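You operate a simulated robot arm through the tools that you are given. There is no shell and no other tool. Be economical: measure what you need, move in short steps, check, and stop when the job is done.

Carry out the task below with a simulated robot arm. There is one attempt and no reset: what you move stays moved.

Task
Whisk the batter smooth, then ladle one scoop of it into the cold skillet.
Fine: whisk and scoop go back where they were; the range stays off.

It is judged by the outcome, as a careful person would: the job done as asked, and still so three seconds after it is handed in. It fails if anything else is knocked over, pushed out of place, dropped, spilled or broken.

Robot
A 7-joint arm with a two-finger parallel gripper, fixed in place. Base frame: the origin is at the foot of the arm, x ahead of it, y to its left, z up; the work surface is at about z = 910. Lengths are in mm, angles in degrees, forces in N, time in s.
With the tool pointing down near the work surface it reaches from about 340 to 760 mm from the base axis. Its first joint turns from -115.0 to 115.0 degrees. Payload 3.91 kg.
The TCP is the grasp point between the finger pads, 30 mm short of the fingertips. In the tool frame z runs along the fingers and y along their closing line. The gripper opens to 110 mm. The fingers are 20 mm wide and 10 mm thick; the gripper's body (48 by 112 mm) begins 55 mm behind the TCP.
Orientation is told as [roll, pitch, yaw] about the base's x, y, z axes, in that order, counted from this pose: with the fingers straight down and closing along the base's y, the tool's x points along the base's -x, its y along +y and its z along -z.

Tools
- The arm moves only by the tool servo_tool. Its argument "commands" is a list of rows, each an object of numbers (a shift or turn left out is 0, a gripper value left out holds the last): "rx", "ry", "rz": the turn, a rotation vector about the tool's x, y, z in units of 5 degrees (1.0 is 5 degrees); "x", "y", "z": the shift along the tool's x, y, z in units of 25 mm (1.0 is 25 mm); "grip": the closure, from 0 (fully open) to 1 (shut). In form: [{"rx": .., "ry": .., "rz": .., "x": .., "y": .., "z": .., "grip": ..}, ...]. A call has 1 to 20 rows; each row shifts and turns the commanded pose from where the row before left it, along the tool's axes as they then stand. A call with a number of a shift or a turn outside -1 to 1 is refused whole. Each row takes 0.2 s and may step no farther than 50 mm and 8.6 degrees from the row before; otherwise, or with a gripper value out of range, the whole call is refused. Where a pose cannot be reached the arm comes as near as it can. A force on the tool above 40 N (or 10 N above the force at the start of the call, whichever is more), or a blocked arm, ends the call early, and 0.2 s more pass. Each finger travels about 108 mm/s and halts on what it meets, pressing with about 42 N; the grip force reading is that of the motor and also rises with nothing between the fingers. The clock runs only during rows and for 0.2 s after the last one: add rows that do not move to give the fingers time. It gives the time, the measured TCP pose, the force on the tool (base axes), the opening and the grip force at its end, in the units of the frame above (readings bear some noise), and new pictures: "show" is both (left out), scene, wrist or none.
- Cameras (640 x 400 px; columns grow to the right, rows downward): "scene" is fixed at [388.9, -499.3, 1673.1]; the picture's right is [1.00, 0.03, 0.00], its down [0.01, -0.51, -0.86] and it looks along [-0.03, 0.86, -0.51] (base axes); focal length 342 px, centre (320, 200). "wrist" rides on the gripper at [-36, 0, -57] in the tool frame; the picture's right is [0.00, -1.00, 0.00], its down [0.97, 0.00, -0.24] and it looks along [0.24, 0.00, 0.97] (tool axes); focal length 218 px, centre (320, 200). There is no depth. A picture from a camera that has moved, and an enlarged one, comes with that camera's place and axes in the base frame and with its lens. The place of the scene camera against the robot may be out by one fixed shift of up to 18 mm in any direction.
- raise_lower(by): slides the trunk up (or, below 0, down) by that many mm; the arm rides with it, the base frame stays. It gives what a move gives, with no picture.
- close_up(camera, box): a new picture of the part [left, top, right, bottom] of that camera's present view, enlarged. No time passes.
- close_job(): hands the job in; it is judged then, once.

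Go step by step. Nothing tells you positions but the pictures and the camera data: compare them with the known pose of the tool, close in by small moves and look again before you grip or let go. The budget is 120 turns and 150 pictures, counting those below and the enlarged ones. Unless the task says otherwise, let go and move clear before handing in, and close with one line.

The tools are called after "Request:" by a JSON object that holds its "api" and its "payload". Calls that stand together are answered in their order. servo_tool: Moves the arm, as the interface text tells. Its arguments: {"type":"object","properties":{"commands":{"type":"array","items":{"type":"object","properties":{"rx":{"type":"number"},"ry":{"type":"number"},"rz":{"type":"number"},"x":{"type":"number"},"y":{"type":"number"},"z":{"type":"number"},"grip":{"type":"number"}}}},"show":{"type":"string","enum":["both","scene","wrist","none"]}},"required":["commands"]} The other tools are called the same way: raise_lower (by) slides the trunk up or down; close_up (camera, box) takes an enlarged picture of a part of a camera's view; close_job () hands the job in.

At the start:

```text
time_s: 0.0
tcp_pos: [178.3, 463.8, 1283.9]
tool_rot: [0.0, -0.1, 0.0]
wrist_force: [0.4, -0.2, 0.3]
opening: 109.8
grasp_force: 0.1
trunk travel left (down, up): [-800.0, 190.0]
```

scene: 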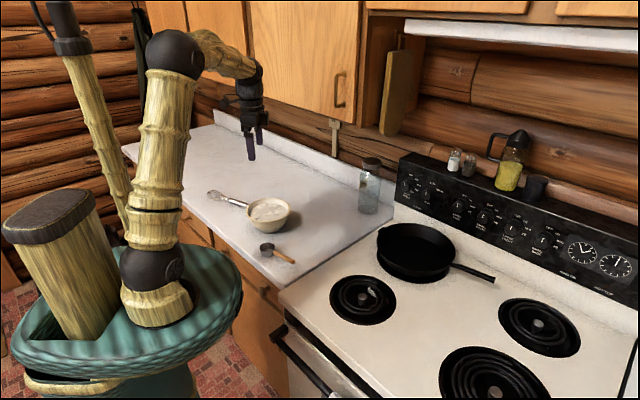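
wrist: 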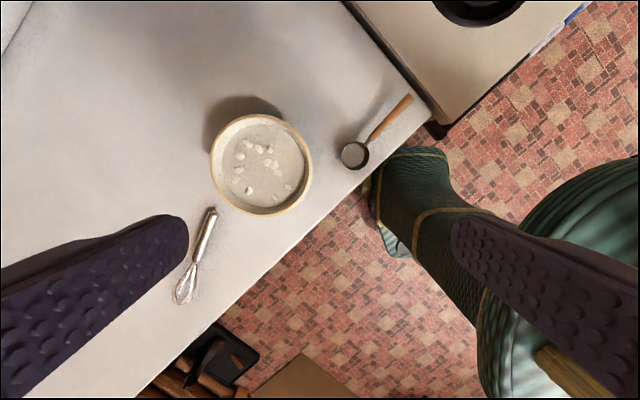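

I see the bowl with lumpy batter at about (182, 563), the whisk beyond it, the scoop near (200, 400), and the skillet on the range to the right. I'll look at these closer before moving.

Request:
{"api": "close_up", "payload": {"camera": "wrist", "box": [140, 80, 460, 320]}}

Request:
{"api": "close_up", "payload": {"camera": "scene", "box": [190, 170, 350, 280]}}

Request:
{"api": "close_up", "payload": {"camera": "scene", "box": [320, 200, 520, 330]}}

```text
1.67 times, centred on (300, 200) of wrist
camera zoom: at [212.7, 465.1, 1340.4], right [0.0, -1.0, 0.0], down [-0.97, 0.0, 0.24], along [-0.24, 0.0, -0.97], focal length 364 px, centre (353, 200)
```

zoom: 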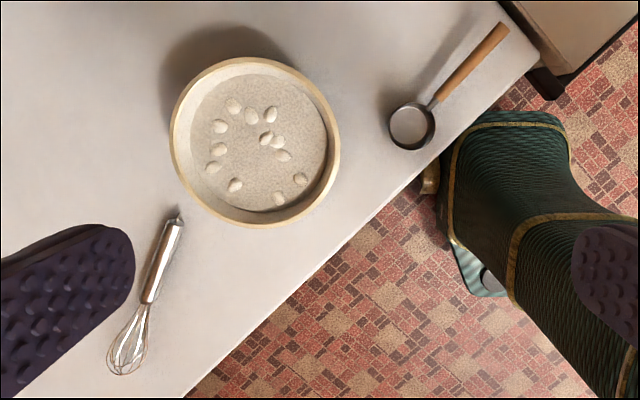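

```text
3.64 times, centred on (270, 225) of scene
camera zoom: at [388.9, -499.3, 1673.1], right [1.0, 0.03, 0.0], down [0.01, -0.51, -0.86], along [-0.03, 0.86, -0.51], focal length 1244 px, centre (502, 109)
```

zoom: 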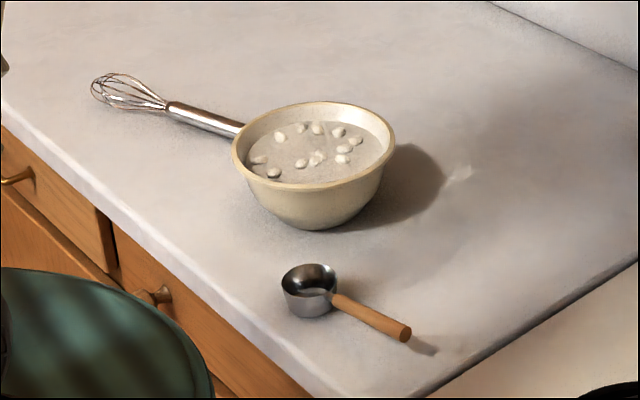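

```text
3.08 times, centred on (420, 265) of scene
camera zoom: at [388.9, -499.3, 1673.1], right [1.0, 0.03, 0.0], down [0.01, -0.51, -0.86], along [-0.03, 0.86, -0.51], focal length 1053 px, centre (12, 0)
```

zoom: 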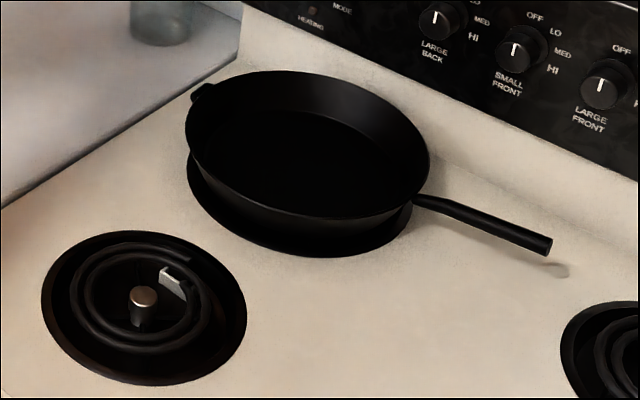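

The bowl rim is centred at about (182, 560) with a radius of about 83. The whisk handle's middle is near (33, 699), with its head pointing along (-0.90, 0.43). I'll move above the whisk and turn the fingers across the handle.

Request:
{"api": "servo_tool", "payload": {"commands": [{"x": 0.58, "y": 0.94, "z": 0.7}, {"x": 0.58, "y": 0.94, "z": 0.7}, {"x": 0.58, "y": 0.94, "z": 0.7}, {"x": 0.58, "y": 0.94, "z": 0.7}, {"x": 0.58, "y": 0.94, "z": 0.7}, {"x": 0.58, "y": 0.94, "z": 0.7}, {"x": 0.58, "y": 0.94, "z": 0.7}, {"x": 0.58, "y": 0.94, "z": 0.7}, {"x": 0.58, "y": 0.94, "z": 0.7}, {"x": 0.58, "y": 0.94, "z": 0.7}, {"rz": 1}, {"rz": 1}, {"rz": 1}, {"rz": 1}, {"rz": 1}, {"rz": 0.12}]}}

```text
time_s: 3.4
tcp_pos: [32.1, 697.5, 1107.3]
tool_rot: [0.1, -0.1, -25.4]
wrist_force: [0.6, -0.4, 1.0]
opening: 109.6
grasp_force: 0.1
out of reach, approached as far as the arm can: row 11
trunk travel left (down, up): [-800.0, 190.0]
camera wrist: at [64.3, 681.8, 1164.3], right [-0.43, -0.9, 0.0], down [-0.88, 0.42, 0.24], along [-0.22, 0.1, -0.97], focal length 218 px, centre (320, 200)
```

scene: 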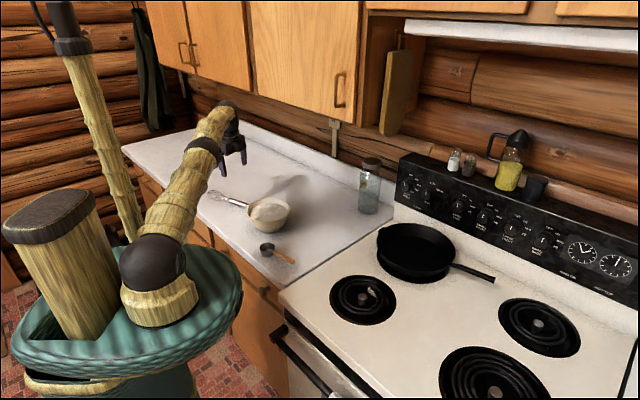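
wrist: 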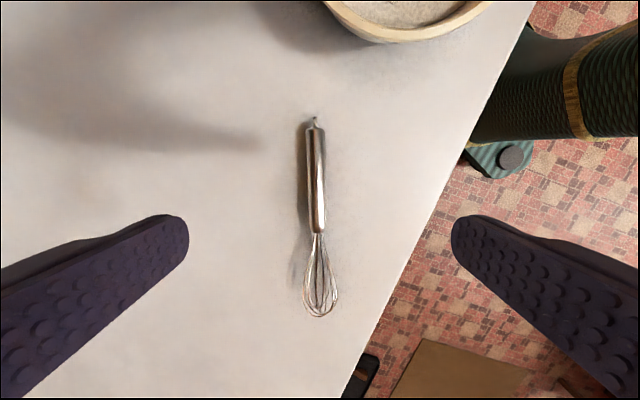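

The handle's middle is at about (32, 701) and it is turned about 2° from the fingers. I'll correct that, lower to z≈1000, and lean the tool 15° towards the whisk head.

Request:
{"api": "servo_tool", "payload": {"commands": [{"rz": -0.35, "x": -0.55, "y": 0.11}, {"z": 1}, {"z": 1}, {"z": 1}, {"z": 1}, {"z": 0.3, "ry": 1}, {"ry": 1}, {"ry": 1}, {}]}}

```text
time_s: 5.4
tcp_pos: [46.2, 693.3, 1001.8]
tool_rot: [0.1, 15.1, -23.8]
wrist_force: [0.1, 0.7, 1.0]
opening: 110.1
grasp_force: 0.1
trunk travel left (down, up): [-800.0, 190.0]
camera wrist: at [90.7, 673.4, 1046.7], right [-0.4, -0.91, 0.0], down [-0.8, 0.35, 0.48], along [-0.44, 0.2, -0.88], focal length 218 px, centre (320, 200)
```

scene: 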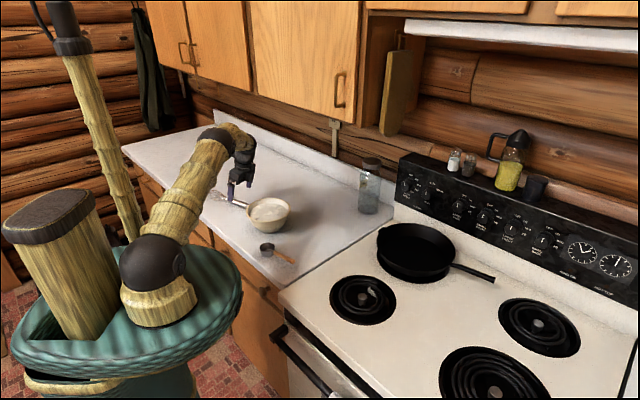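
wrist: 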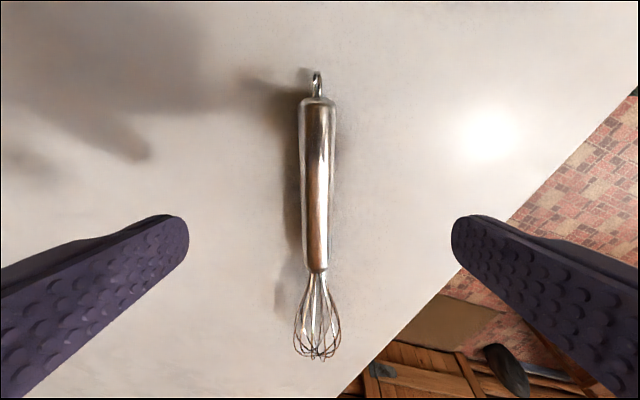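

The fingers straddle the handle squarely. I'll go straight down to TCP z≈944.

Request:
{"api": "servo_tool", "payload": {"commands": [{"z": 0.74, "x": -0.2, "y": 0.04}, {"z": 0.74, "x": -0.2, "y": 0.04}, {"z": 0.74, "x": -0.195}, {}]}}

```text
time_s: 6.4
tcp_pos: [48.4, 695.0, 942.4]
tool_rot: [0.1, 14.9, -23.8]
wrist_force: [-0.5, -0.3, 0.9]
opening: 109.9
grasp_force: 0.1
trunk travel left (down, up): [-800.0, 190.0]
camera wrist: at [92.5, 675.5, 988.6], right [-0.4, -0.91, 0.0], down [-0.8, 0.35, 0.48], along [-0.44, 0.2, -0.88], focal length 218 px, centre (320, 200)
```

scene: 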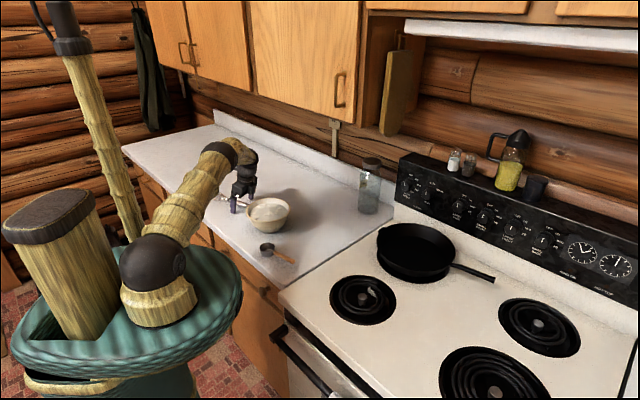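
wrist: 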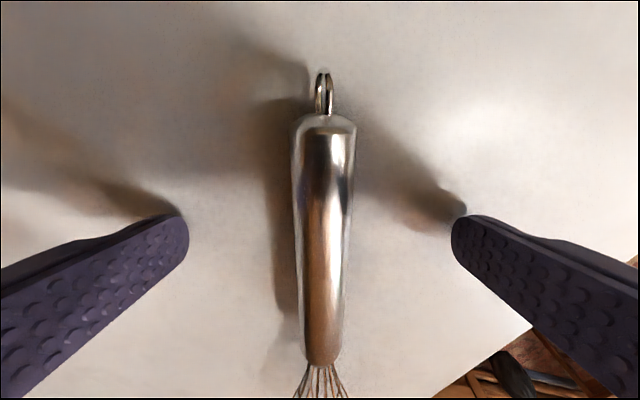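

The handle is centred between the fingers and the tips are just above the counter. I'll close on it.

Request:
{"api": "servo_tool", "payload": {"commands": [{"y": -0.07, "grip": 0.6}, {"grip": 0.6}, {"grip": 0.8}, {"grip": 1}, {"grip": 1}, {"grip": 1}, {"grip": 1}], "show": "wrist"}}

```text
time_s: 8.0
tcp_pos: [47.0, 692.9, 943.3]
tool_rot: [0.1, 14.9, -23.8]
wrist_force: [-0.3, 1.0, 0.3]
opening: 16.8
grasp_force: 41.9
trunk travel left (down, up): [-800.0, 190.0]
camera wrist: at [91.8, 674.0, 988.5], right [-0.4, -0.91, 0.0], down [-0.8, 0.35, 0.48], along [-0.44, 0.2, -0.88], focal length 218 px, centre (320, 200)
```

wrist: 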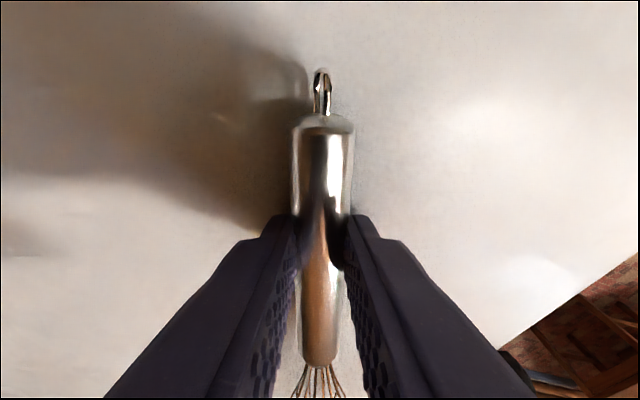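

The whisk is gripped, with an opening of 16.8. I'll lift it straight up and then check it.

Request:
{"api": "servo_tool", "payload": {"commands": [{"z": -0.966, "x": 0.259}, {"z": -0.966, "x": 0.259}, {"z": -0.966, "x": 0.259}, {"z": -0.966, "x": 0.259}, {"z": -0.966, "x": 0.259}, {"z": -0.966, "x": 0.259}, {"z": -0.966, "x": 0.259}, {"z": -0.966, "x": 0.259}, {}]}}

```text
time_s: 10.0
tcp_pos: [45.0, 695.1, 1142.8]
tool_rot: [0.0, 14.8, -23.8]
wrist_force: [0.8, -0.1, -0.4]
opening: 0.0
grasp_force: 37.7
trunk travel left (down, up): [-800.0, 190.0]
camera wrist: at [89.9, 674.9, 1188.3], right [-0.4, -0.91, 0.0], down [-0.8, 0.35, 0.48], along [-0.44, 0.2, -0.88], focal length 218 px, centre (320, 200)
```

scene: 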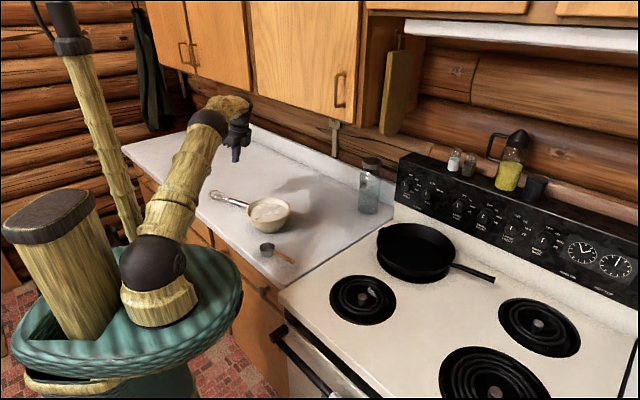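
wrist: 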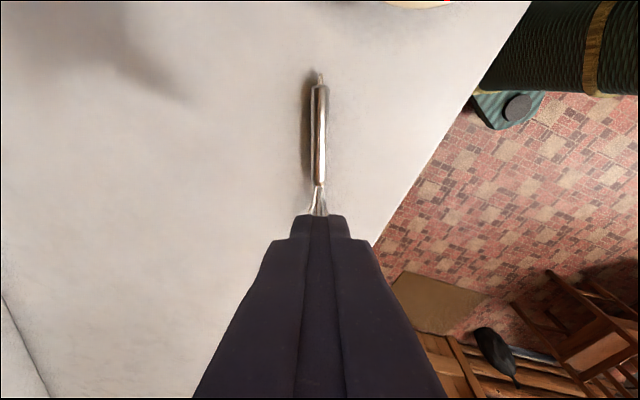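

The whisk slipped out because the grip caught it above its widest part; it still lies where it was. I'll open, go vertical, and regrip lower on the thicker end of the handle.

Request:
{"api": "servo_tool", "payload": {"commands": [{"grip": 0, "ry": -1}, {"ry": -1}, {"ry": -1, "x": -0.5, "y": 0.08}, {"z": 0.95}, {"z": 0.95}, {"z": 0.95}, {"z": 0.95}, {"z": 0.95}, {"z": 0.95}, {}], "show": "wrist"}}

```text
time_s: 12.2
tcp_pos: [57.9, 689.0, 998.1]
tool_rot: [0.2, -0.1, -23.8]
wrist_force: [0.5, -0.5, -0.4]
opening: 110.0
grasp_force: 0.0
trunk travel left (down, up): [-800.0, 190.0]
camera wrist: at [90.8, 675.6, 1055.3], right [-0.4, -0.91, 0.0], down [-0.89, 0.39, 0.24], along [-0.22, 0.1, -0.97], focal length 218 px, centre (320, 200)
```

wrist: 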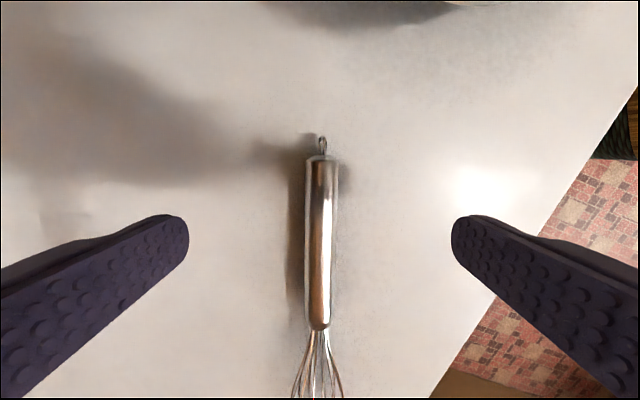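

The handle is centred. I'll descend vertically to about 941 and close.

Request:
{"api": "servo_tool", "payload": {"commands": [{"z": 0.8}, {"z": 0.8}, {"z": 0.68}, {}, {"grip": 0.6}, {"grip": 0.6}, {"grip": 0.8}, {"grip": 1}, {"grip": 1}, {"grip": 1}, {"grip": 1}], "show": "wrist"}}

```text
time_s: 14.6
tcp_pos: [57.8, 691.6, 943.0]
tool_rot: [0.1, -0.2, -23.8]
wrist_force: [0.5, 0.4, 0.1]
opening: 17.8
grasp_force: 41.9
trunk travel left (down, up): [-800.0, 190.0]
camera wrist: at [90.6, 676.8, 999.1], right [-0.4, -0.91, 0.0], down [-0.89, 0.39, 0.24], along [-0.22, 0.1, -0.97], focal length 218 px, centre (320, 200)
```

wrist: 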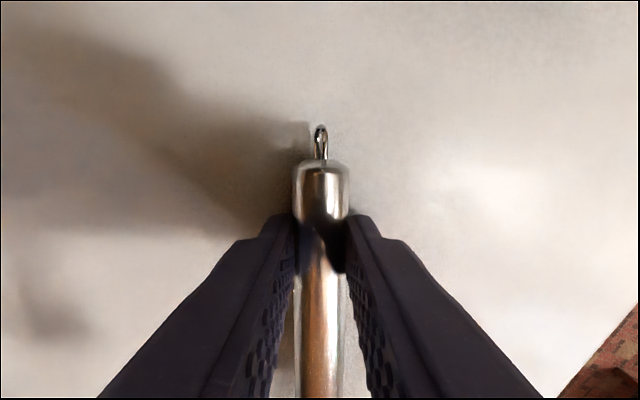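

The opening of 17.8 suggests the grip may still be above the widest part. I'll open a little, go 3 mm lower, and close again.

Request:
{"api": "servo_tool", "payload": {"commands": [{"grip": 0.7}, {"grip": 0.7}, {"z": 0.1}, {"z": 0.04}, {}, {"grip": 0.85}, {"grip": 1}, {"grip": 1}, {"grip": 1}, {"grip": 1}], "show": "none"}}

```text
time_s: 16.8
tcp_pos: [56.9, 689.4, 940.0]
tool_rot: [0.2, 0.0, -23.8]
wrist_force: [-3.3, -5.1, 12.9]
opening: 18.0
grasp_force: 42.2
trunk travel left (down, up): [-800.0, 190.0]
```

The tips now touch the counter, so this is as low as they go. I'll lift slowly and check.

Request:
{"api": "servo_tool", "payload": {"commands": [{"z": -0.2}, {"z": -0.4}, {"z": -0.5}, {"z": -0.5}, {}], "show": "wrist"}}

```text
time_s: 18.0
tcp_pos: [58.7, 691.3, 977.9]
tool_rot: [0.0, -0.1, -23.8]
wrist_force: [-0.5, 0.4, -0.5]
opening: 17.7
grasp_force: 42.1
trunk travel left (down, up): [-800.0, 190.0]
camera wrist: at [90.5, 676.2, 1034.8], right [-0.4, -0.91, 0.0], down [-0.89, 0.39, 0.24], along [-0.22, 0.1, -0.97], focal length 218 px, centre (320, 200)
```

wrist: 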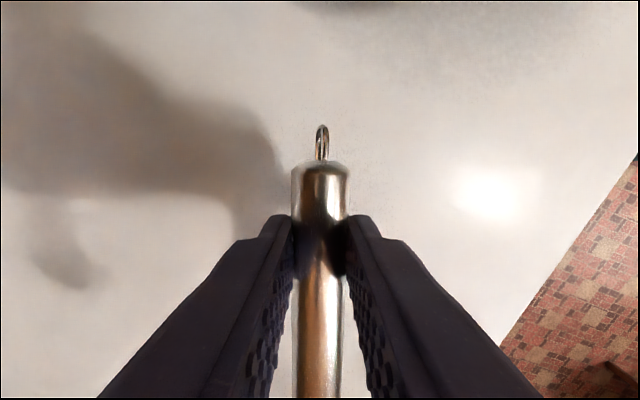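

The whisk is held. I'll raise it, carry it over the bowl, and begin tipping the head down.

Request:
{"api": "servo_tool", "payload": {"commands": [{"z": -1}, {"z": -1}, {"z": -1}, {"z": -1}, {"x": -0.911, "y": -0.254, "z": -0.47}, {"x": -0.911, "y": -0.254, "z": -0.47}, {"x": -0.911, "y": -0.254, "z": -0.47}, {"x": -0.911, "y": -0.254, "z": -0.47}, {"x": -0.911, "y": -0.254, "z": -0.47}, {"x": -0.911, "y": -0.254, "z": -0.47}, {"x": -0.911, "y": -0.254, "z": -0.47}, {"x": -0.911, "y": -0.254, "z": -0.47}, {"x": -0.911, "y": -0.254, "z": -0.47}, {"x": -0.911, "y": -0.254, "z": -0.47}, {"x": -0.911, "y": -0.254, "z": -0.47}, {"ry": -1}, {"ry": -1}, {"ry": -1}, {"ry": -1}, {}]}}

```text
time_s: 22.2
tcp_pos: [260.4, 524.9, 1208.8]
tool_rot: [0.1, -20.1, -23.8]
wrist_force: [0.6, 0.7, -0.4]
opening: 17.5
grasp_force: 42.1
trunk travel left (down, up): [-800.0, 190.0]
camera wrist: at [272.6, 520.1, 1274.4], right [-0.4, -0.91, 0.0], down [-0.91, 0.4, -0.11], along [0.1, -0.04, -0.99], focal length 218 px, centre (320, 200)
```

scene: 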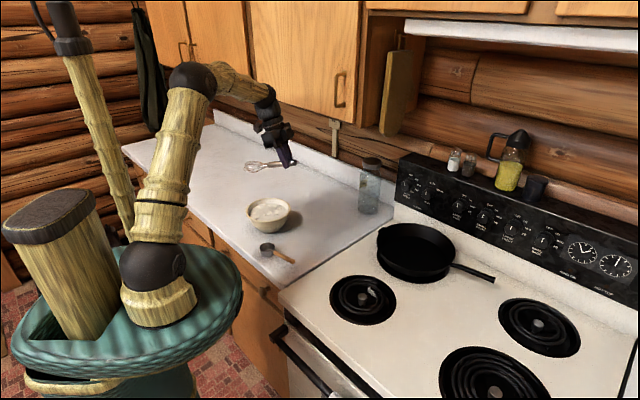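
wrist: 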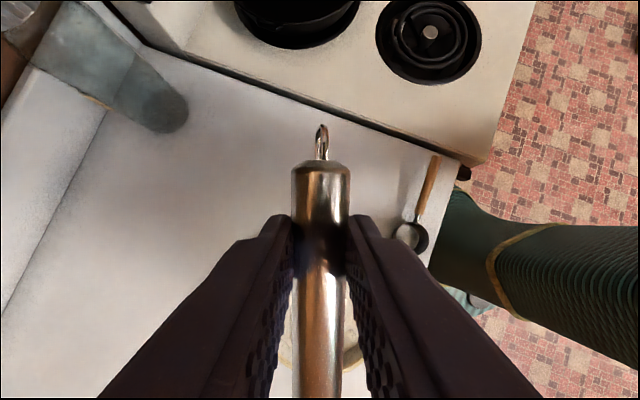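

The whisk is secure above the bowl. I'll keep tipping it until it slopes about 60° down.

Request:
{"api": "servo_tool", "payload": {"commands": [{"ry": -1}, {"ry": -1}, {"ry": -1}, {"ry": -1}, {"ry": -1}, {"ry": -1}, {"ry": -1}, {"ry": -1}, {}]}}

```text
time_s: 24.2
tcp_pos: [258.6, 525.3, 1209.3]
tool_rot: [0.1, -60.1, -24.1]
wrist_force: [0.1, 0.1, -1.4]
opening: 18.0
grasp_force: 41.8
trunk travel left (down, up): [-800.0, 190.0]
camera wrist: at [229.8, 538.2, 1268.1], right [-0.4, -0.91, 0.0], down [-0.63, 0.28, -0.72], along [0.66, -0.29, -0.69], focal length 218 px, centre (320, 200)
```

scene: 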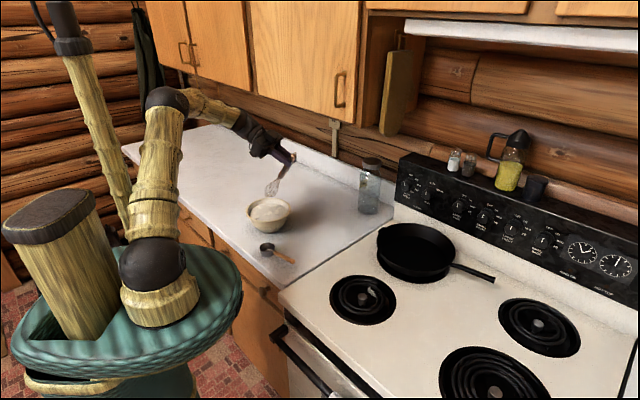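
wrist: 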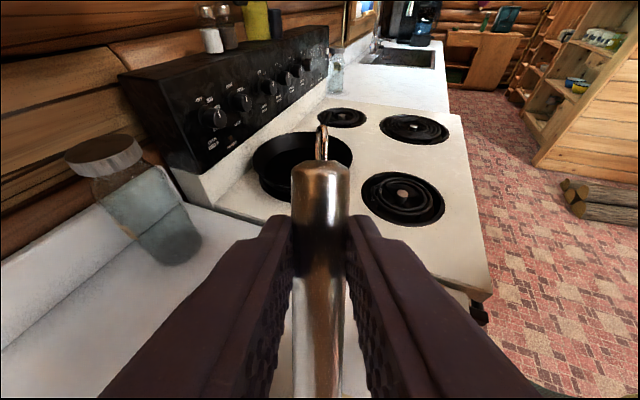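

Request:
{"api": "close_up", "payload": {"camera": "scene", "box": [220, 120, 340, 240]}}

```text
3.33 times, centred on (280, 180) of scene
camera zoom: at [388.9, -499.3, 1673.1], right [1.0, 0.03, 0.0], down [0.01, -0.51, -0.86], along [-0.03, 0.86, -0.51], focal length 1141 px, centre (453, 267)
```

zoom: 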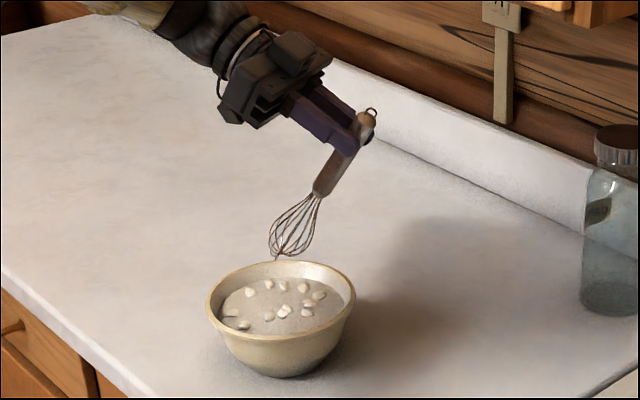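

The whisk tip is at about (190, 556, 1038), just behind the bowl centre and above it. I'll bring it over the centre, lower it 70 mm, and look.

Request:
{"api": "servo_tool", "payload": {"commands": [{"x": 0.3, "z": -0.6}, {"x": 0.85, "z": 0.42}, {"x": 0.85, "z": 0.42}, {"x": 0.84, "z": 0.43}, {}], "show": "none"}}

Request:
{"api": "close_up", "payload": {"camera": "scene", "box": [220, 120, 340, 240]}}

```text
time_s: 25.4
tcp_pos: [241.8, 532.9, 1136.9]
tool_rot: [0.1, -60.1, -24.0]
wrist_force: [0.4, 0.0, -0.7]
opening: 17.7
grasp_force: 41.6
trunk travel left (down, up): [-800.0, 190.0]
```

```text
3.33 times, centred on (280, 180) of scene
camera zoom: at [388.9, -499.3, 1673.1], right [1.0, 0.03, 0.0], down [0.01, -0.51, -0.86], along [-0.03, 0.86, -0.51], focal length 1141 px, centre (453, 267)
```

zoom: 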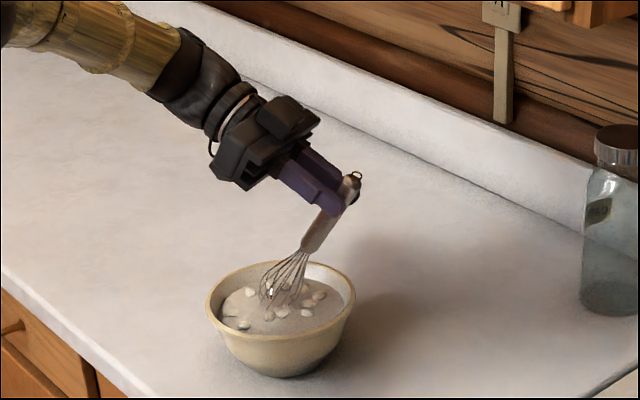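

The whisk head is at the batter surface near the centre. I'll lower it about 25 mm and make one gentle circle to test the clearance.

Request:
{"api": "servo_tool", "payload": {"commands": [{"x": 0.36, "y": -0.1, "z": 0.38}, {"x": 0.35, "y": -0.1, "z": 0.39}, {"y": 0.4}, {"y": 0.4}, {"y": -0.153, "x": 0.235, "z": -0.407}, {"y": -0.4, "x": 0.146, "z": -0.251}, {"y": -0.494}, {"y": -0.4, "x": -0.146, "z": 0.251}, {"y": -0.153, "x": -0.235, "z": 0.407}, {"y": 0.153, "x": -0.235, "z": 0.407}, {"y": 0.4, "x": -0.146, "z": 0.251}, {"y": 0.494}, {"y": 0.4, "x": 0.146, "z": -0.251}, {"y": 0.153, "x": 0.235, "z": -0.407}], "show": "none"}}

Request:
{"api": "close_up", "payload": {"camera": "scene", "box": [220, 120, 340, 240]}}

```text
time_s: 28.4
tcp_pos: [253.7, 544.3, 1113.7]
tool_rot: [0.2, -60.0, -23.8]
wrist_force: [0.0, 0.2, -0.1]
opening: 17.6
grasp_force: 42.2
trunk travel left (down, up): [-800.0, 190.0]
```

```text
3.33 times, centred on (280, 180) of scene
camera zoom: at [388.9, -499.3, 1673.1], right [1.0, 0.03, 0.0], down [0.01, -0.51, -0.86], along [-0.03, 0.86, -0.51], focal length 1141 px, centre (453, 267)
```

zoom: 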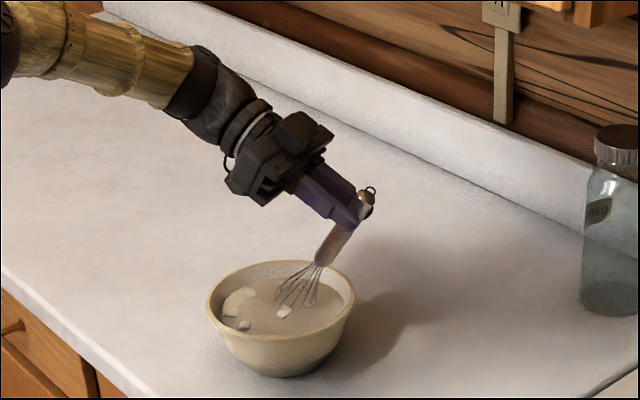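

The lumps are dissolving and nothing touches the bowl. I'll shift the circle toward the lumps that are left and keep whisking, a bit wider.

Request:
{"api": "servo_tool", "payload": {"commands": [{"x": 0.33, "y": -0.46, "z": -0.18}, {"y": -0.191, "x": 0.294, "z": -0.509}, {"y": -0.5, "x": 0.182, "z": -0.314}, {"y": -0.618}, {"y": -0.5, "x": -0.182, "z": 0.314}, {"y": -0.191, "x": -0.294, "z": 0.509}, {"y": 0.191, "x": -0.294, "z": 0.509}, {"y": 0.5, "x": -0.182, "z": 0.314}, {"y": 0.618}, {"y": 0.5, "x": 0.182, "z": -0.314}, {"y": 0.191, "x": 0.294, "z": -0.509}], "show": "none"}}

Request:
{"api": "close_up", "payload": {"camera": "scene", "box": [220, 120, 340, 240]}}

```text
time_s: 30.8
tcp_pos: [242.5, 537.1, 1109.7]
tool_rot: [0.0, -60.0, -23.9]
wrist_force: [-0.8, 0.0, -0.9]
opening: 17.7
grasp_force: 41.8
trunk travel left (down, up): [-800.0, 190.0]
```

```text
3.33 times, centred on (280, 180) of scene
camera zoom: at [388.9, -499.3, 1673.1], right [1.0, 0.03, 0.0], down [0.01, -0.51, -0.86], along [-0.03, 0.86, -0.51], focal length 1141 px, centre (453, 267)
```

zoom: 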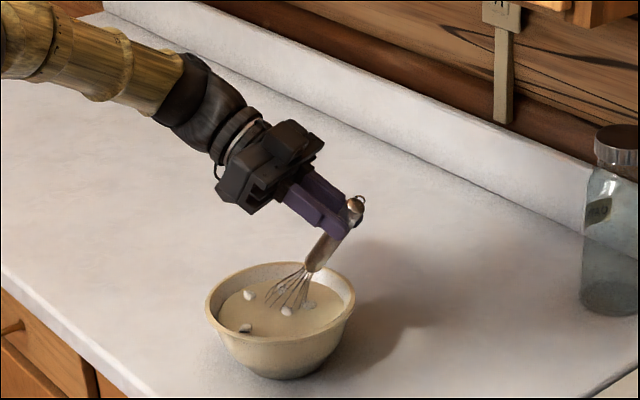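

Three lumps are left, so I'll do two more circles shifted a little toward them.

Request:
{"api": "servo_tool", "payload": {"commands": [{"y": -0.191, "x": 0.294, "z": -0.509}, {"y": -0.5, "x": 0.182, "z": -0.314}, {"y": -0.618}, {"y": -0.6, "x": -0.182, "z": 0.314}, {"y": -0.391, "x": -0.294, "z": 0.509}, {"y": 0.191, "x": -0.294, "z": 0.509}, {"y": 0.5, "x": -0.182, "z": 0.314}, {"y": 0.618}, {"y": 0.5, "x": 0.182, "z": -0.314}, {"y": 0.191, "x": 0.394, "z": -0.682}, {"y": -0.191, "x": 0.294, "z": -0.509}, {"y": -0.5, "x": 0.182, "z": -0.314}, {"y": -0.618}, {"y": -0.5, "x": -0.182, "z": 0.314}, {"y": -0.191, "x": -0.294, "z": 0.509}, {"y": 0.191, "x": -0.294, "z": 0.509}, {"y": 0.5, "x": -0.182, "z": 0.314}, {"y": 0.618}, {"y": 0.5, "x": 0.182, "z": -0.314}, {"y": 0.191, "x": 0.294, "z": -0.509}], "show": "none"}}

Request:
{"api": "close_up", "payload": {"camera": "scene", "box": [220, 120, 340, 240]}}

```text
time_s: 35.0
tcp_pos: [237.8, 533.0, 1109.4]
tool_rot: [0.4, -60.0, -24.4]
wrist_force: [-0.2, -0.3, -0.5]
opening: 17.4
grasp_force: 42.3
trunk travel left (down, up): [-800.0, 190.0]
```

```text
3.33 times, centred on (280, 180) of scene
camera zoom: at [388.9, -499.3, 1673.1], right [1.0, 0.03, 0.0], down [0.01, -0.51, -0.86], along [-0.03, 0.86, -0.51], focal length 1141 px, centre (453, 267)
```

zoom: 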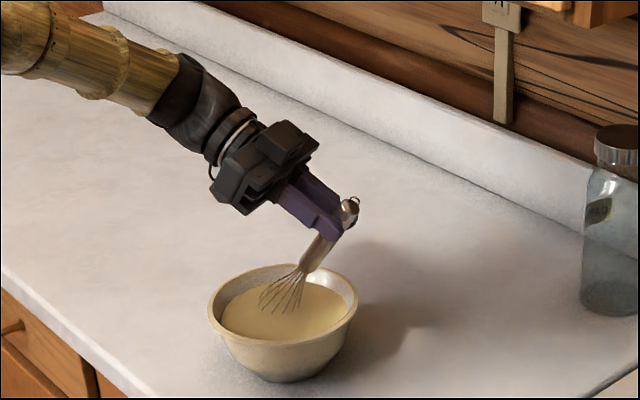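

The batter is smooth now. I'll move the whisk back to the centre, lift it out, and let it drip over the bowl.

Request:
{"api": "servo_tool", "payload": {"commands": [{"y": -0.5}, {"x": -0.433, "z": -0.25}, {"x": -0.433, "z": -0.25}, {"x": -0.433, "z": -0.25}, {"x": -0.866, "z": -0.5}, {"x": -0.866, "z": -0.5}, {}, {}, {}, {}, {}], "show": "none"}}

Request:
{"api": "close_up", "payload": {"camera": "scene", "box": [220, 120, 340, 240]}}

```text
time_s: 37.4
tcp_pos: [258.3, 509.9, 1193.5]
tool_rot: [-0.5, -60.5, -26.6]
wrist_force: [-0.6, 0.6, -0.5]
opening: 17.6
grasp_force: 42.1
trunk travel left (down, up): [-800.0, 190.0]
```

```text
3.33 times, centred on (280, 180) of scene
camera zoom: at [388.9, -499.3, 1673.1], right [1.0, 0.03, 0.0], down [0.01, -0.51, -0.86], along [-0.03, 0.86, -0.51], focal length 1141 px, centre (453, 267)
```

zoom: 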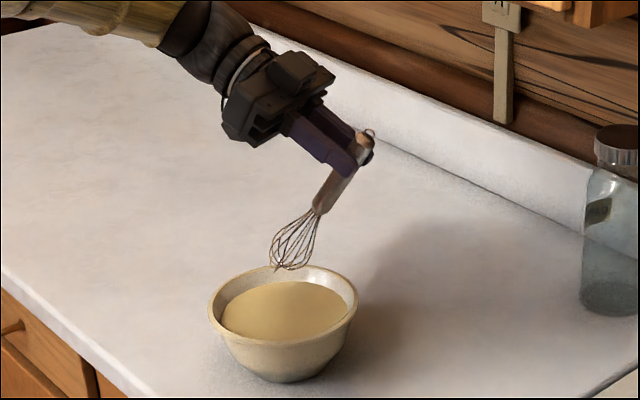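

There's no dripping. I'll rotate the whisk back to horizontal above the bowl.

Request:
{"api": "servo_tool", "payload": {"commands": [{"x": -0.6, "z": -0.35}, {"ry": 1}, {"ry": 1}, {"ry": 1}, {"ry": 1}, {"ry": 1}, {"ry": 1}, {"ry": 1}, {"ry": 1}, {"ry": 1}, {"ry": 1}, {"ry": 1}, {"ry": 1}, {}], "show": "scene"}}

```text
time_s: 40.4
tcp_pos: [227.3, 521.6, 1212.5]
tool_rot: [0.1, -0.1, -23.8]
wrist_force: [0.7, -0.2, 0.6]
opening: 17.7
grasp_force: 42.5
trunk travel left (down, up): [-800.0, 190.0]
```

scene: 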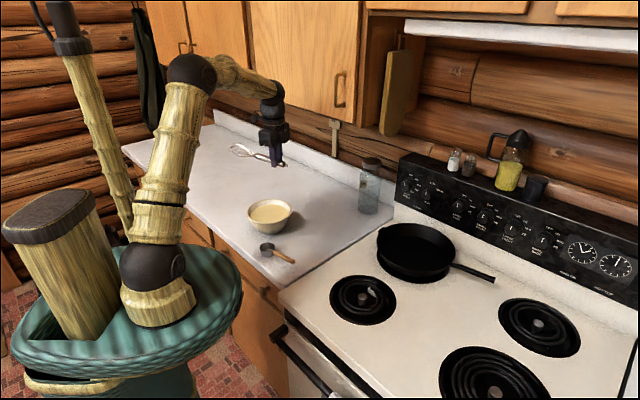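

I'll carry the whisk back above its spot, to about (57, 690).

Request:
{"api": "servo_tool", "payload": {"commands": [{"x": 0.895, "y": 0.343, "z": 0.4}, {"x": 0.895, "y": 0.343, "z": 0.4}, {"x": 0.895, "y": 0.343, "z": 0.4}, {"x": 0.895, "y": 0.343, "z": 0.4}, {"x": 0.895, "y": 0.343, "z": 0.4}, {"x": 0.895, "y": 0.343, "z": 0.4}, {"x": 0.895, "y": 0.343, "z": 0.4}, {"x": 0.895, "y": 0.343, "z": 0.4}, {"x": 0.895, "y": 0.343, "z": 0.4}, {"x": 0.895, "y": 0.343, "z": 0.4}, {"z": 0.9}, {"z": 0.9}, {"z": 0.9}, {"z": 0.9}, {}]}}

```text
time_s: 43.6
tcp_pos: [59.3, 690.9, 1023.8]
tool_rot: [0.1, 0.0, -23.8]
wrist_force: [-0.1, 0.6, -1.2]
opening: 17.6
grasp_force: 42.1
trunk travel left (down, up): [-800.0, 190.0]
camera wrist: at [91.4, 676.6, 1080.7], right [-0.4, -0.91, 0.0], down [-0.89, 0.39, 0.24], along [-0.22, 0.1, -0.97], focal length 218 px, centre (320, 200)
```

scene: 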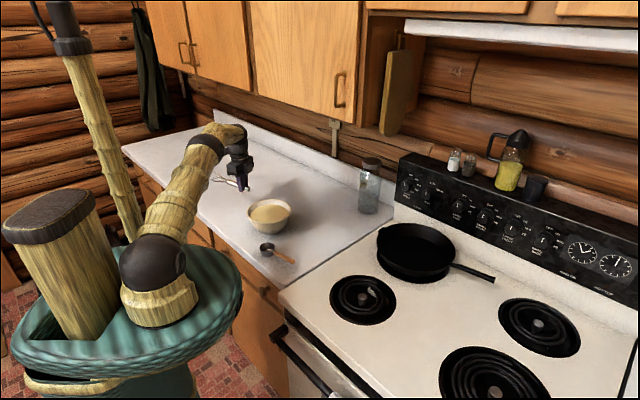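
wrist: 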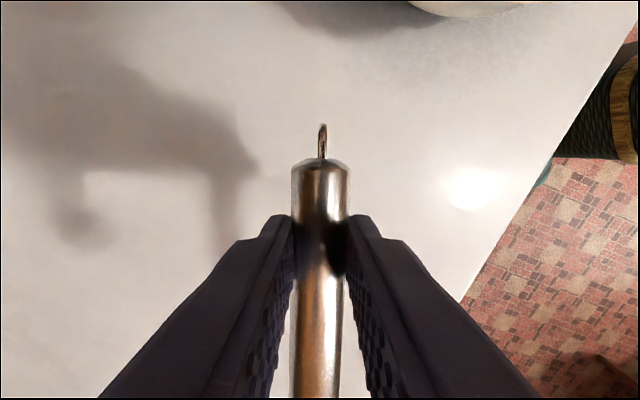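

The whisk hasn't shifted in the grip. I'll lower it to the counter.

Request:
{"api": "servo_tool", "payload": {"commands": [{"z": 0.9}, {"z": 0.9}, {"z": 0.8}, {"z": 0.4}, {"z": 0.25}, {}], "show": "wrist"}}

```text
time_s: 45.0
tcp_pos: [58.1, 692.0, 942.8]
tool_rot: [0.1, -0.1, -23.8]
wrist_force: [0.6, 0.7, 0.3]
opening: 17.4
grasp_force: 42.1
trunk travel left (down, up): [-800.0, 190.0]
camera wrist: at [91.1, 677.1, 998.2], right [-0.4, -0.91, 0.0], down [-0.89, 0.39, 0.24], along [-0.22, 0.1, -0.97], focal length 218 px, centre (320, 200)
```

wrist: 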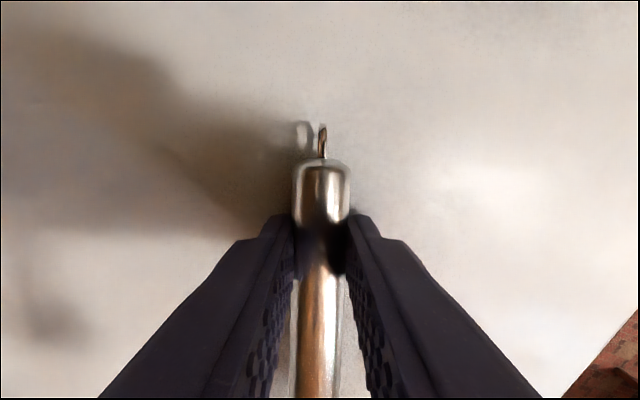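

It's a millimetre or two above the counter. I'll finish lowering it, open gently, and rise.

Request:
{"api": "servo_tool", "payload": {"commands": [{"z": 0.07}, {"grip": 0.75}, {"grip": 0.6}, {"grip": 0.3}, {"grip": 0}, {}, {"z": -0.6}, {"z": -0.9}, {"z": -0.9}, {"z": -1}, {"z": -1}, {"z": -1}, {"z": -1}, {}]}}

```text
time_s: 48.0
tcp_pos: [58.7, 691.7, 1100.0]
tool_rot: [0.0, -0.1, -23.7]
wrist_force: [-0.7, 0.0, -0.3]
opening: 110.0
grasp_force: 0.1
trunk travel left (down, up): [-800.0, 190.0]
camera wrist: at [90.9, 677.1, 1157.4], right [-0.4, -0.91, 0.0], down [-0.89, 0.39, 0.24], along [-0.22, 0.1, -0.97], focal length 218 px, centre (320, 200)
```

scene: 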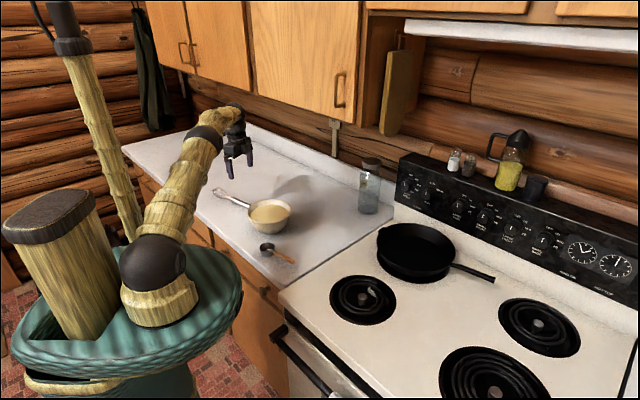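
wrist: 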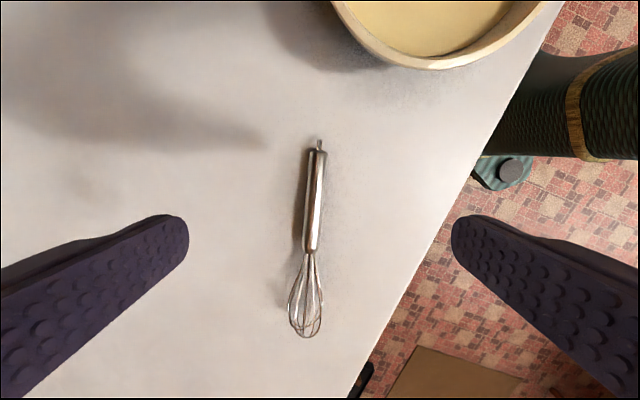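

The whisk is back on the counter. I'll compare it with the starting close-up.

Request:
{"api": "close_up", "payload": {"camera": "scene", "box": [190, 170, 350, 280]}}

```text
3.64 times, centred on (270, 225) of scene
camera zoom: at [388.9, -499.3, 1673.1], right [1.0, 0.03, 0.0], down [0.01, -0.51, -0.86], along [-0.03, 0.86, -0.51], focal length 1244 px, centre (502, 109)
```

zoom: 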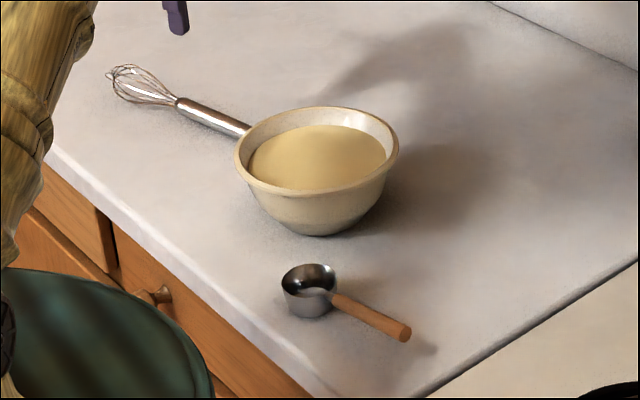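

The whisk sits within about 15–20 mm of its original spot, which is fine. Now I'll move above the scoop handle, near (277, 328), and line the fingers up with it.

Request:
{"api": "servo_tool", "payload": {"commands": [{"x": -0.923, "y": -0.655}, {"x": -0.923, "y": -0.655}, {"x": -0.923, "y": -0.655}, {"x": -0.923, "y": -0.655}, {"x": -0.923, "y": -0.655}, {"x": -0.923, "y": -0.655}, {"x": -0.923, "y": -0.655}, {"x": -0.923, "y": -0.655}, {"x": -0.923, "y": -0.655}, {"x": -0.923, "y": -0.655}, {"x": -0.923, "y": -0.655}, {"x": -0.923, "y": -0.655}, {"x": -0.923, "y": -0.655}, {"x": -0.923, "y": -0.655}, {"x": -0.923, "y": -0.655}, {"rz": 1}, {"rz": 1}, {"rz": 1}, {"rz": 0.86}, {}]}}

```text
time_s: 52.2
tcp_pos: [276.1, 324.7, 1099.9]
tool_rot: [0.1, 0.0, -43.2]
wrist_force: [0.0, -0.1, -0.7]
opening: 110.0
grasp_force: 0.1
trunk travel left (down, up): [-800.0, 190.0]
camera wrist: at [302.3, 300.5, 1156.4], right [-0.68, -0.73, 0.0], down [-0.71, 0.66, 0.24], along [-0.17, 0.16, -0.97], focal length 218 px, centre (320, 200)
```

scene: 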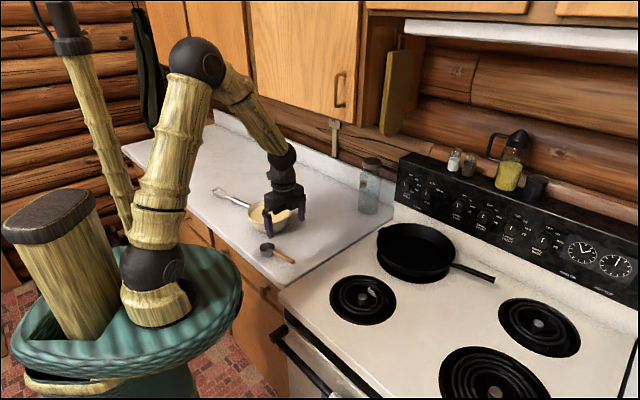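
wrist: 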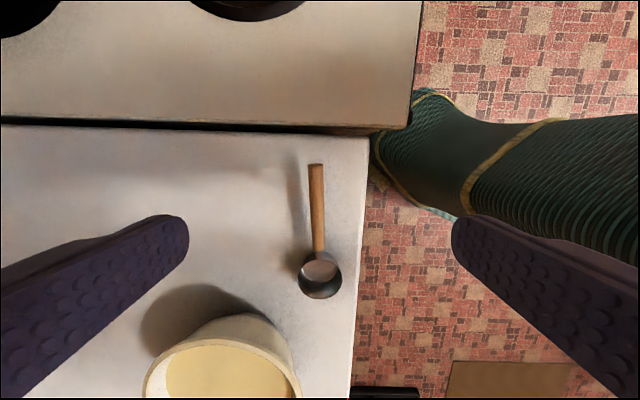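

The scoop's handle end is at about (294, 316) and its axis runs at azimuth 139.7°. I'll fine-tune the yaw and position and come down partway.

Request:
{"api": "servo_tool", "payload": {"commands": [{"rz": -0.58, "x": 0.1, "y": 0.18}, {"z": 0.9}, {"z": 0.9}, {"z": 0.9}, {}], "show": "wrist"}}

```text
time_s: 53.4
tcp_pos: [279.5, 329.5, 1032.9]
tool_rot: [0.1, -0.1, -40.3]
wrist_force: [-0.4, -0.2, 0.0]
opening: 110.1
grasp_force: 0.1
trunk travel left (down, up): [-800.0, 190.0]
camera wrist: at [305.2, 305.9, 1089.6], right [-0.65, -0.76, 0.0], down [-0.74, 0.63, 0.24], along [-0.18, 0.16, -0.97], focal length 218 px, centre (320, 200)
```

wrist: 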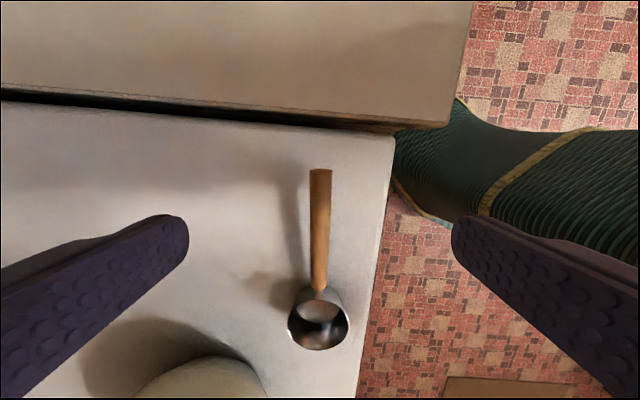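

The alignment is good. I'll descend to TCP z≈964, so the handle sits in the lower part of the pads, and check the height from the scene camera.

Request:
{"api": "servo_tool", "payload": {"commands": [{"z": 0.9}, {"z": 0.9}, {"z": 0.95}, {}], "show": "wrist"}}

Request:
{"api": "close_up", "payload": {"camera": "scene", "box": [240, 200, 320, 280]}}

```text
time_s: 54.4
tcp_pos: [279.0, 330.7, 965.2]
tool_rot: [0.1, 0.1, -40.2]
wrist_force: [-0.1, -0.2, -0.2]
opening: 110.0
grasp_force: 0.1
trunk travel left (down, up): [-800.0, 190.0]
camera wrist: at [305.9, 308.1, 1021.9], right [-0.65, -0.76, 0.0], down [-0.74, 0.63, 0.24], along [-0.18, 0.16, -0.97], focal length 218 px, centre (320, 200)
```

wrist: 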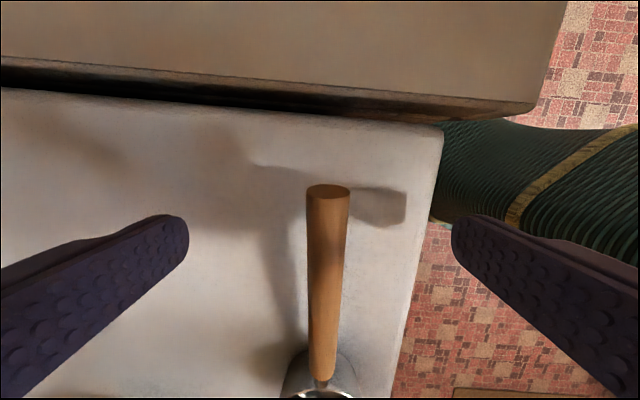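

```text
5.00 times, centred on (280, 240) of scene
camera zoom: at [388.9, -499.3, 1673.1], right [1.0, 0.03, 0.0], down [0.01, -0.51, -0.86], along [-0.03, 0.86, -0.51], focal length 1711 px, centre (520, 0)
```

zoom: 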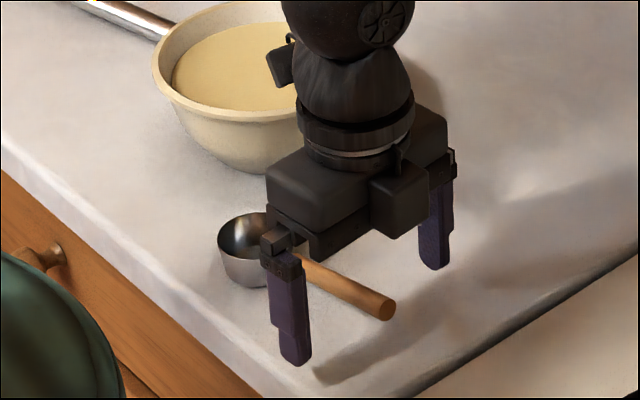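

The handle axis is at about z 952, well inside the pads. I'll centre on it and close.

Request:
{"api": "servo_tool", "payload": {"commands": [{"y": -0.1, "z": -0.1, "grip": 0.6}, {"grip": 0.6}, {"grip": 0.8}, {"grip": 1}, {"grip": 1}, {"grip": 1}, {"grip": 1}], "show": "wrist"}}

```text
time_s: 56.0
tcp_pos: [276.1, 329.1, 967.8]
tool_rot: [0.1, 0.0, -40.1]
wrist_force: [0.7, 0.2, -0.2]
opening: 12.5
grasp_force: 42.2
trunk travel left (down, up): [-800.0, 190.0]
camera wrist: at [303.6, 306.2, 1024.0], right [-0.65, -0.76, 0.0], down [-0.74, 0.63, 0.24], along [-0.18, 0.16, -0.97], focal length 218 px, centre (320, 200)
```

wrist: 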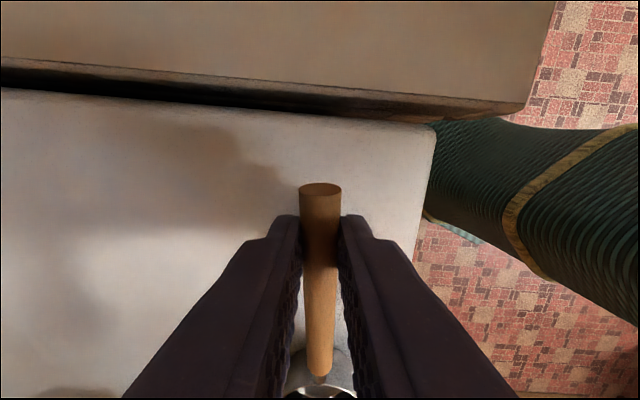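

The scoop is gripped at 12.5. I'll lift it slowly and check for sag.

Request:
{"api": "servo_tool", "payload": {"commands": [{"z": -0.2}, {"z": -0.5}, {"z": -0.8}, {"z": -0.8}, {}], "show": "wrist"}}

Request:
{"api": "close_up", "payload": {"camera": "scene", "box": [230, 180, 330, 280]}}

```text
time_s: 57.2
tcp_pos: [277.1, 328.6, 1023.6]
tool_rot: [-0.1, 0.0, -40.3]
wrist_force: [0.8, 0.4, -0.7]
opening: 12.5
grasp_force: 42.1
trunk travel left (down, up): [-800.0, 190.0]
camera wrist: at [304.6, 306.4, 1080.3], right [-0.65, -0.76, 0.0], down [-0.74, 0.63, 0.24], along [-0.18, 0.16, -0.97], focal length 218 px, centre (320, 200)
```

wrist: 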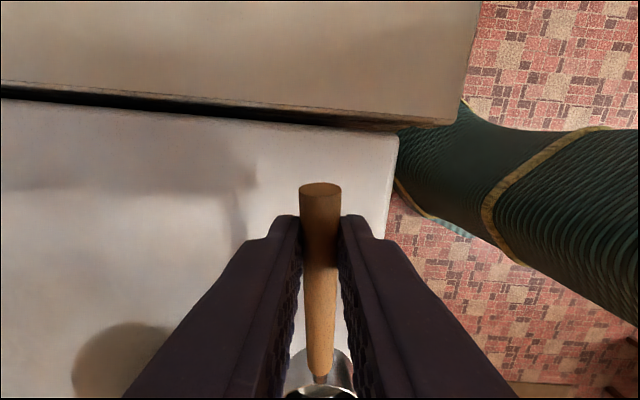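

```text
4.00 times, centred on (280, 230) of scene
camera zoom: at [388.9, -499.3, 1673.1], right [1.0, 0.03, 0.0], down [0.01, -0.51, -0.86], along [-0.03, 0.86, -0.51], focal length 1369 px, centre (480, 80)
```

zoom: 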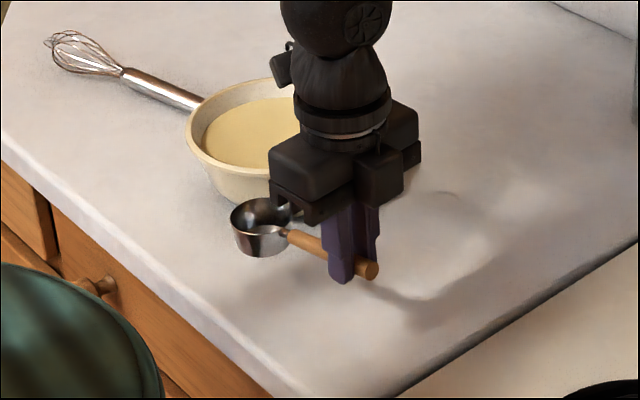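

The scoop is held level and firm. Before scooping I'll do a dry run to find the skillet with the wrist camera and check that the pouring pose can be reached.

Request:
{"api": "servo_tool", "payload": {"commands": [{"z": -1}, {"z": -1}, {"z": -1}, {"z": -1}, {"z": -1}, {"z": -1}, {"x": -0.91, "y": 0.72}, {"x": -0.91, "y": 0.72}, {"x": -0.91, "y": 0.72}, {"x": -0.91, "y": 0.72}, {"x": -0.91, "y": 0.72}, {"x": -0.91, "y": 0.72}, {"x": -0.91, "y": 0.72}, {"x": -0.91, "y": 0.72}, {}]}}

```text
time_s: 60.4
tcp_pos: [509.7, 320.4, 1172.4]
tool_rot: [0.2, 0.1, -40.2]
wrist_force: [0.8, 0.1, -1.1]
opening: 12.6
grasp_force: 42.2
trunk travel left (down, up): [-800.0, 190.0]
camera wrist: at [535.9, 297.4, 1230.2], right [-0.65, -0.76, 0.0], down [-0.74, 0.63, 0.24], along [-0.18, 0.16, -0.97], focal length 218 px, centre (320, 200)
```

scene: 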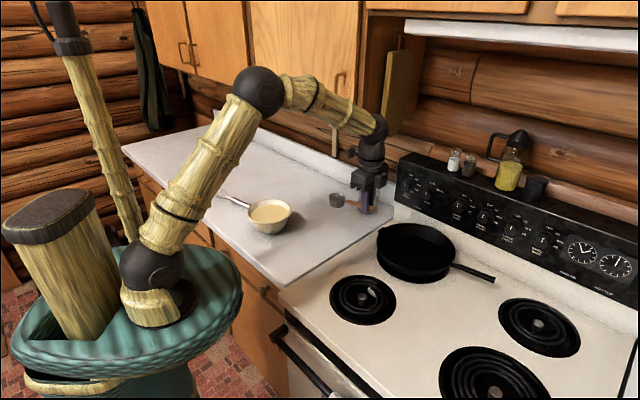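
wrist: 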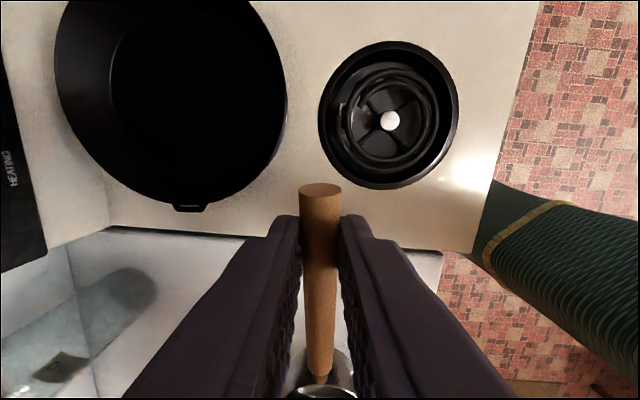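

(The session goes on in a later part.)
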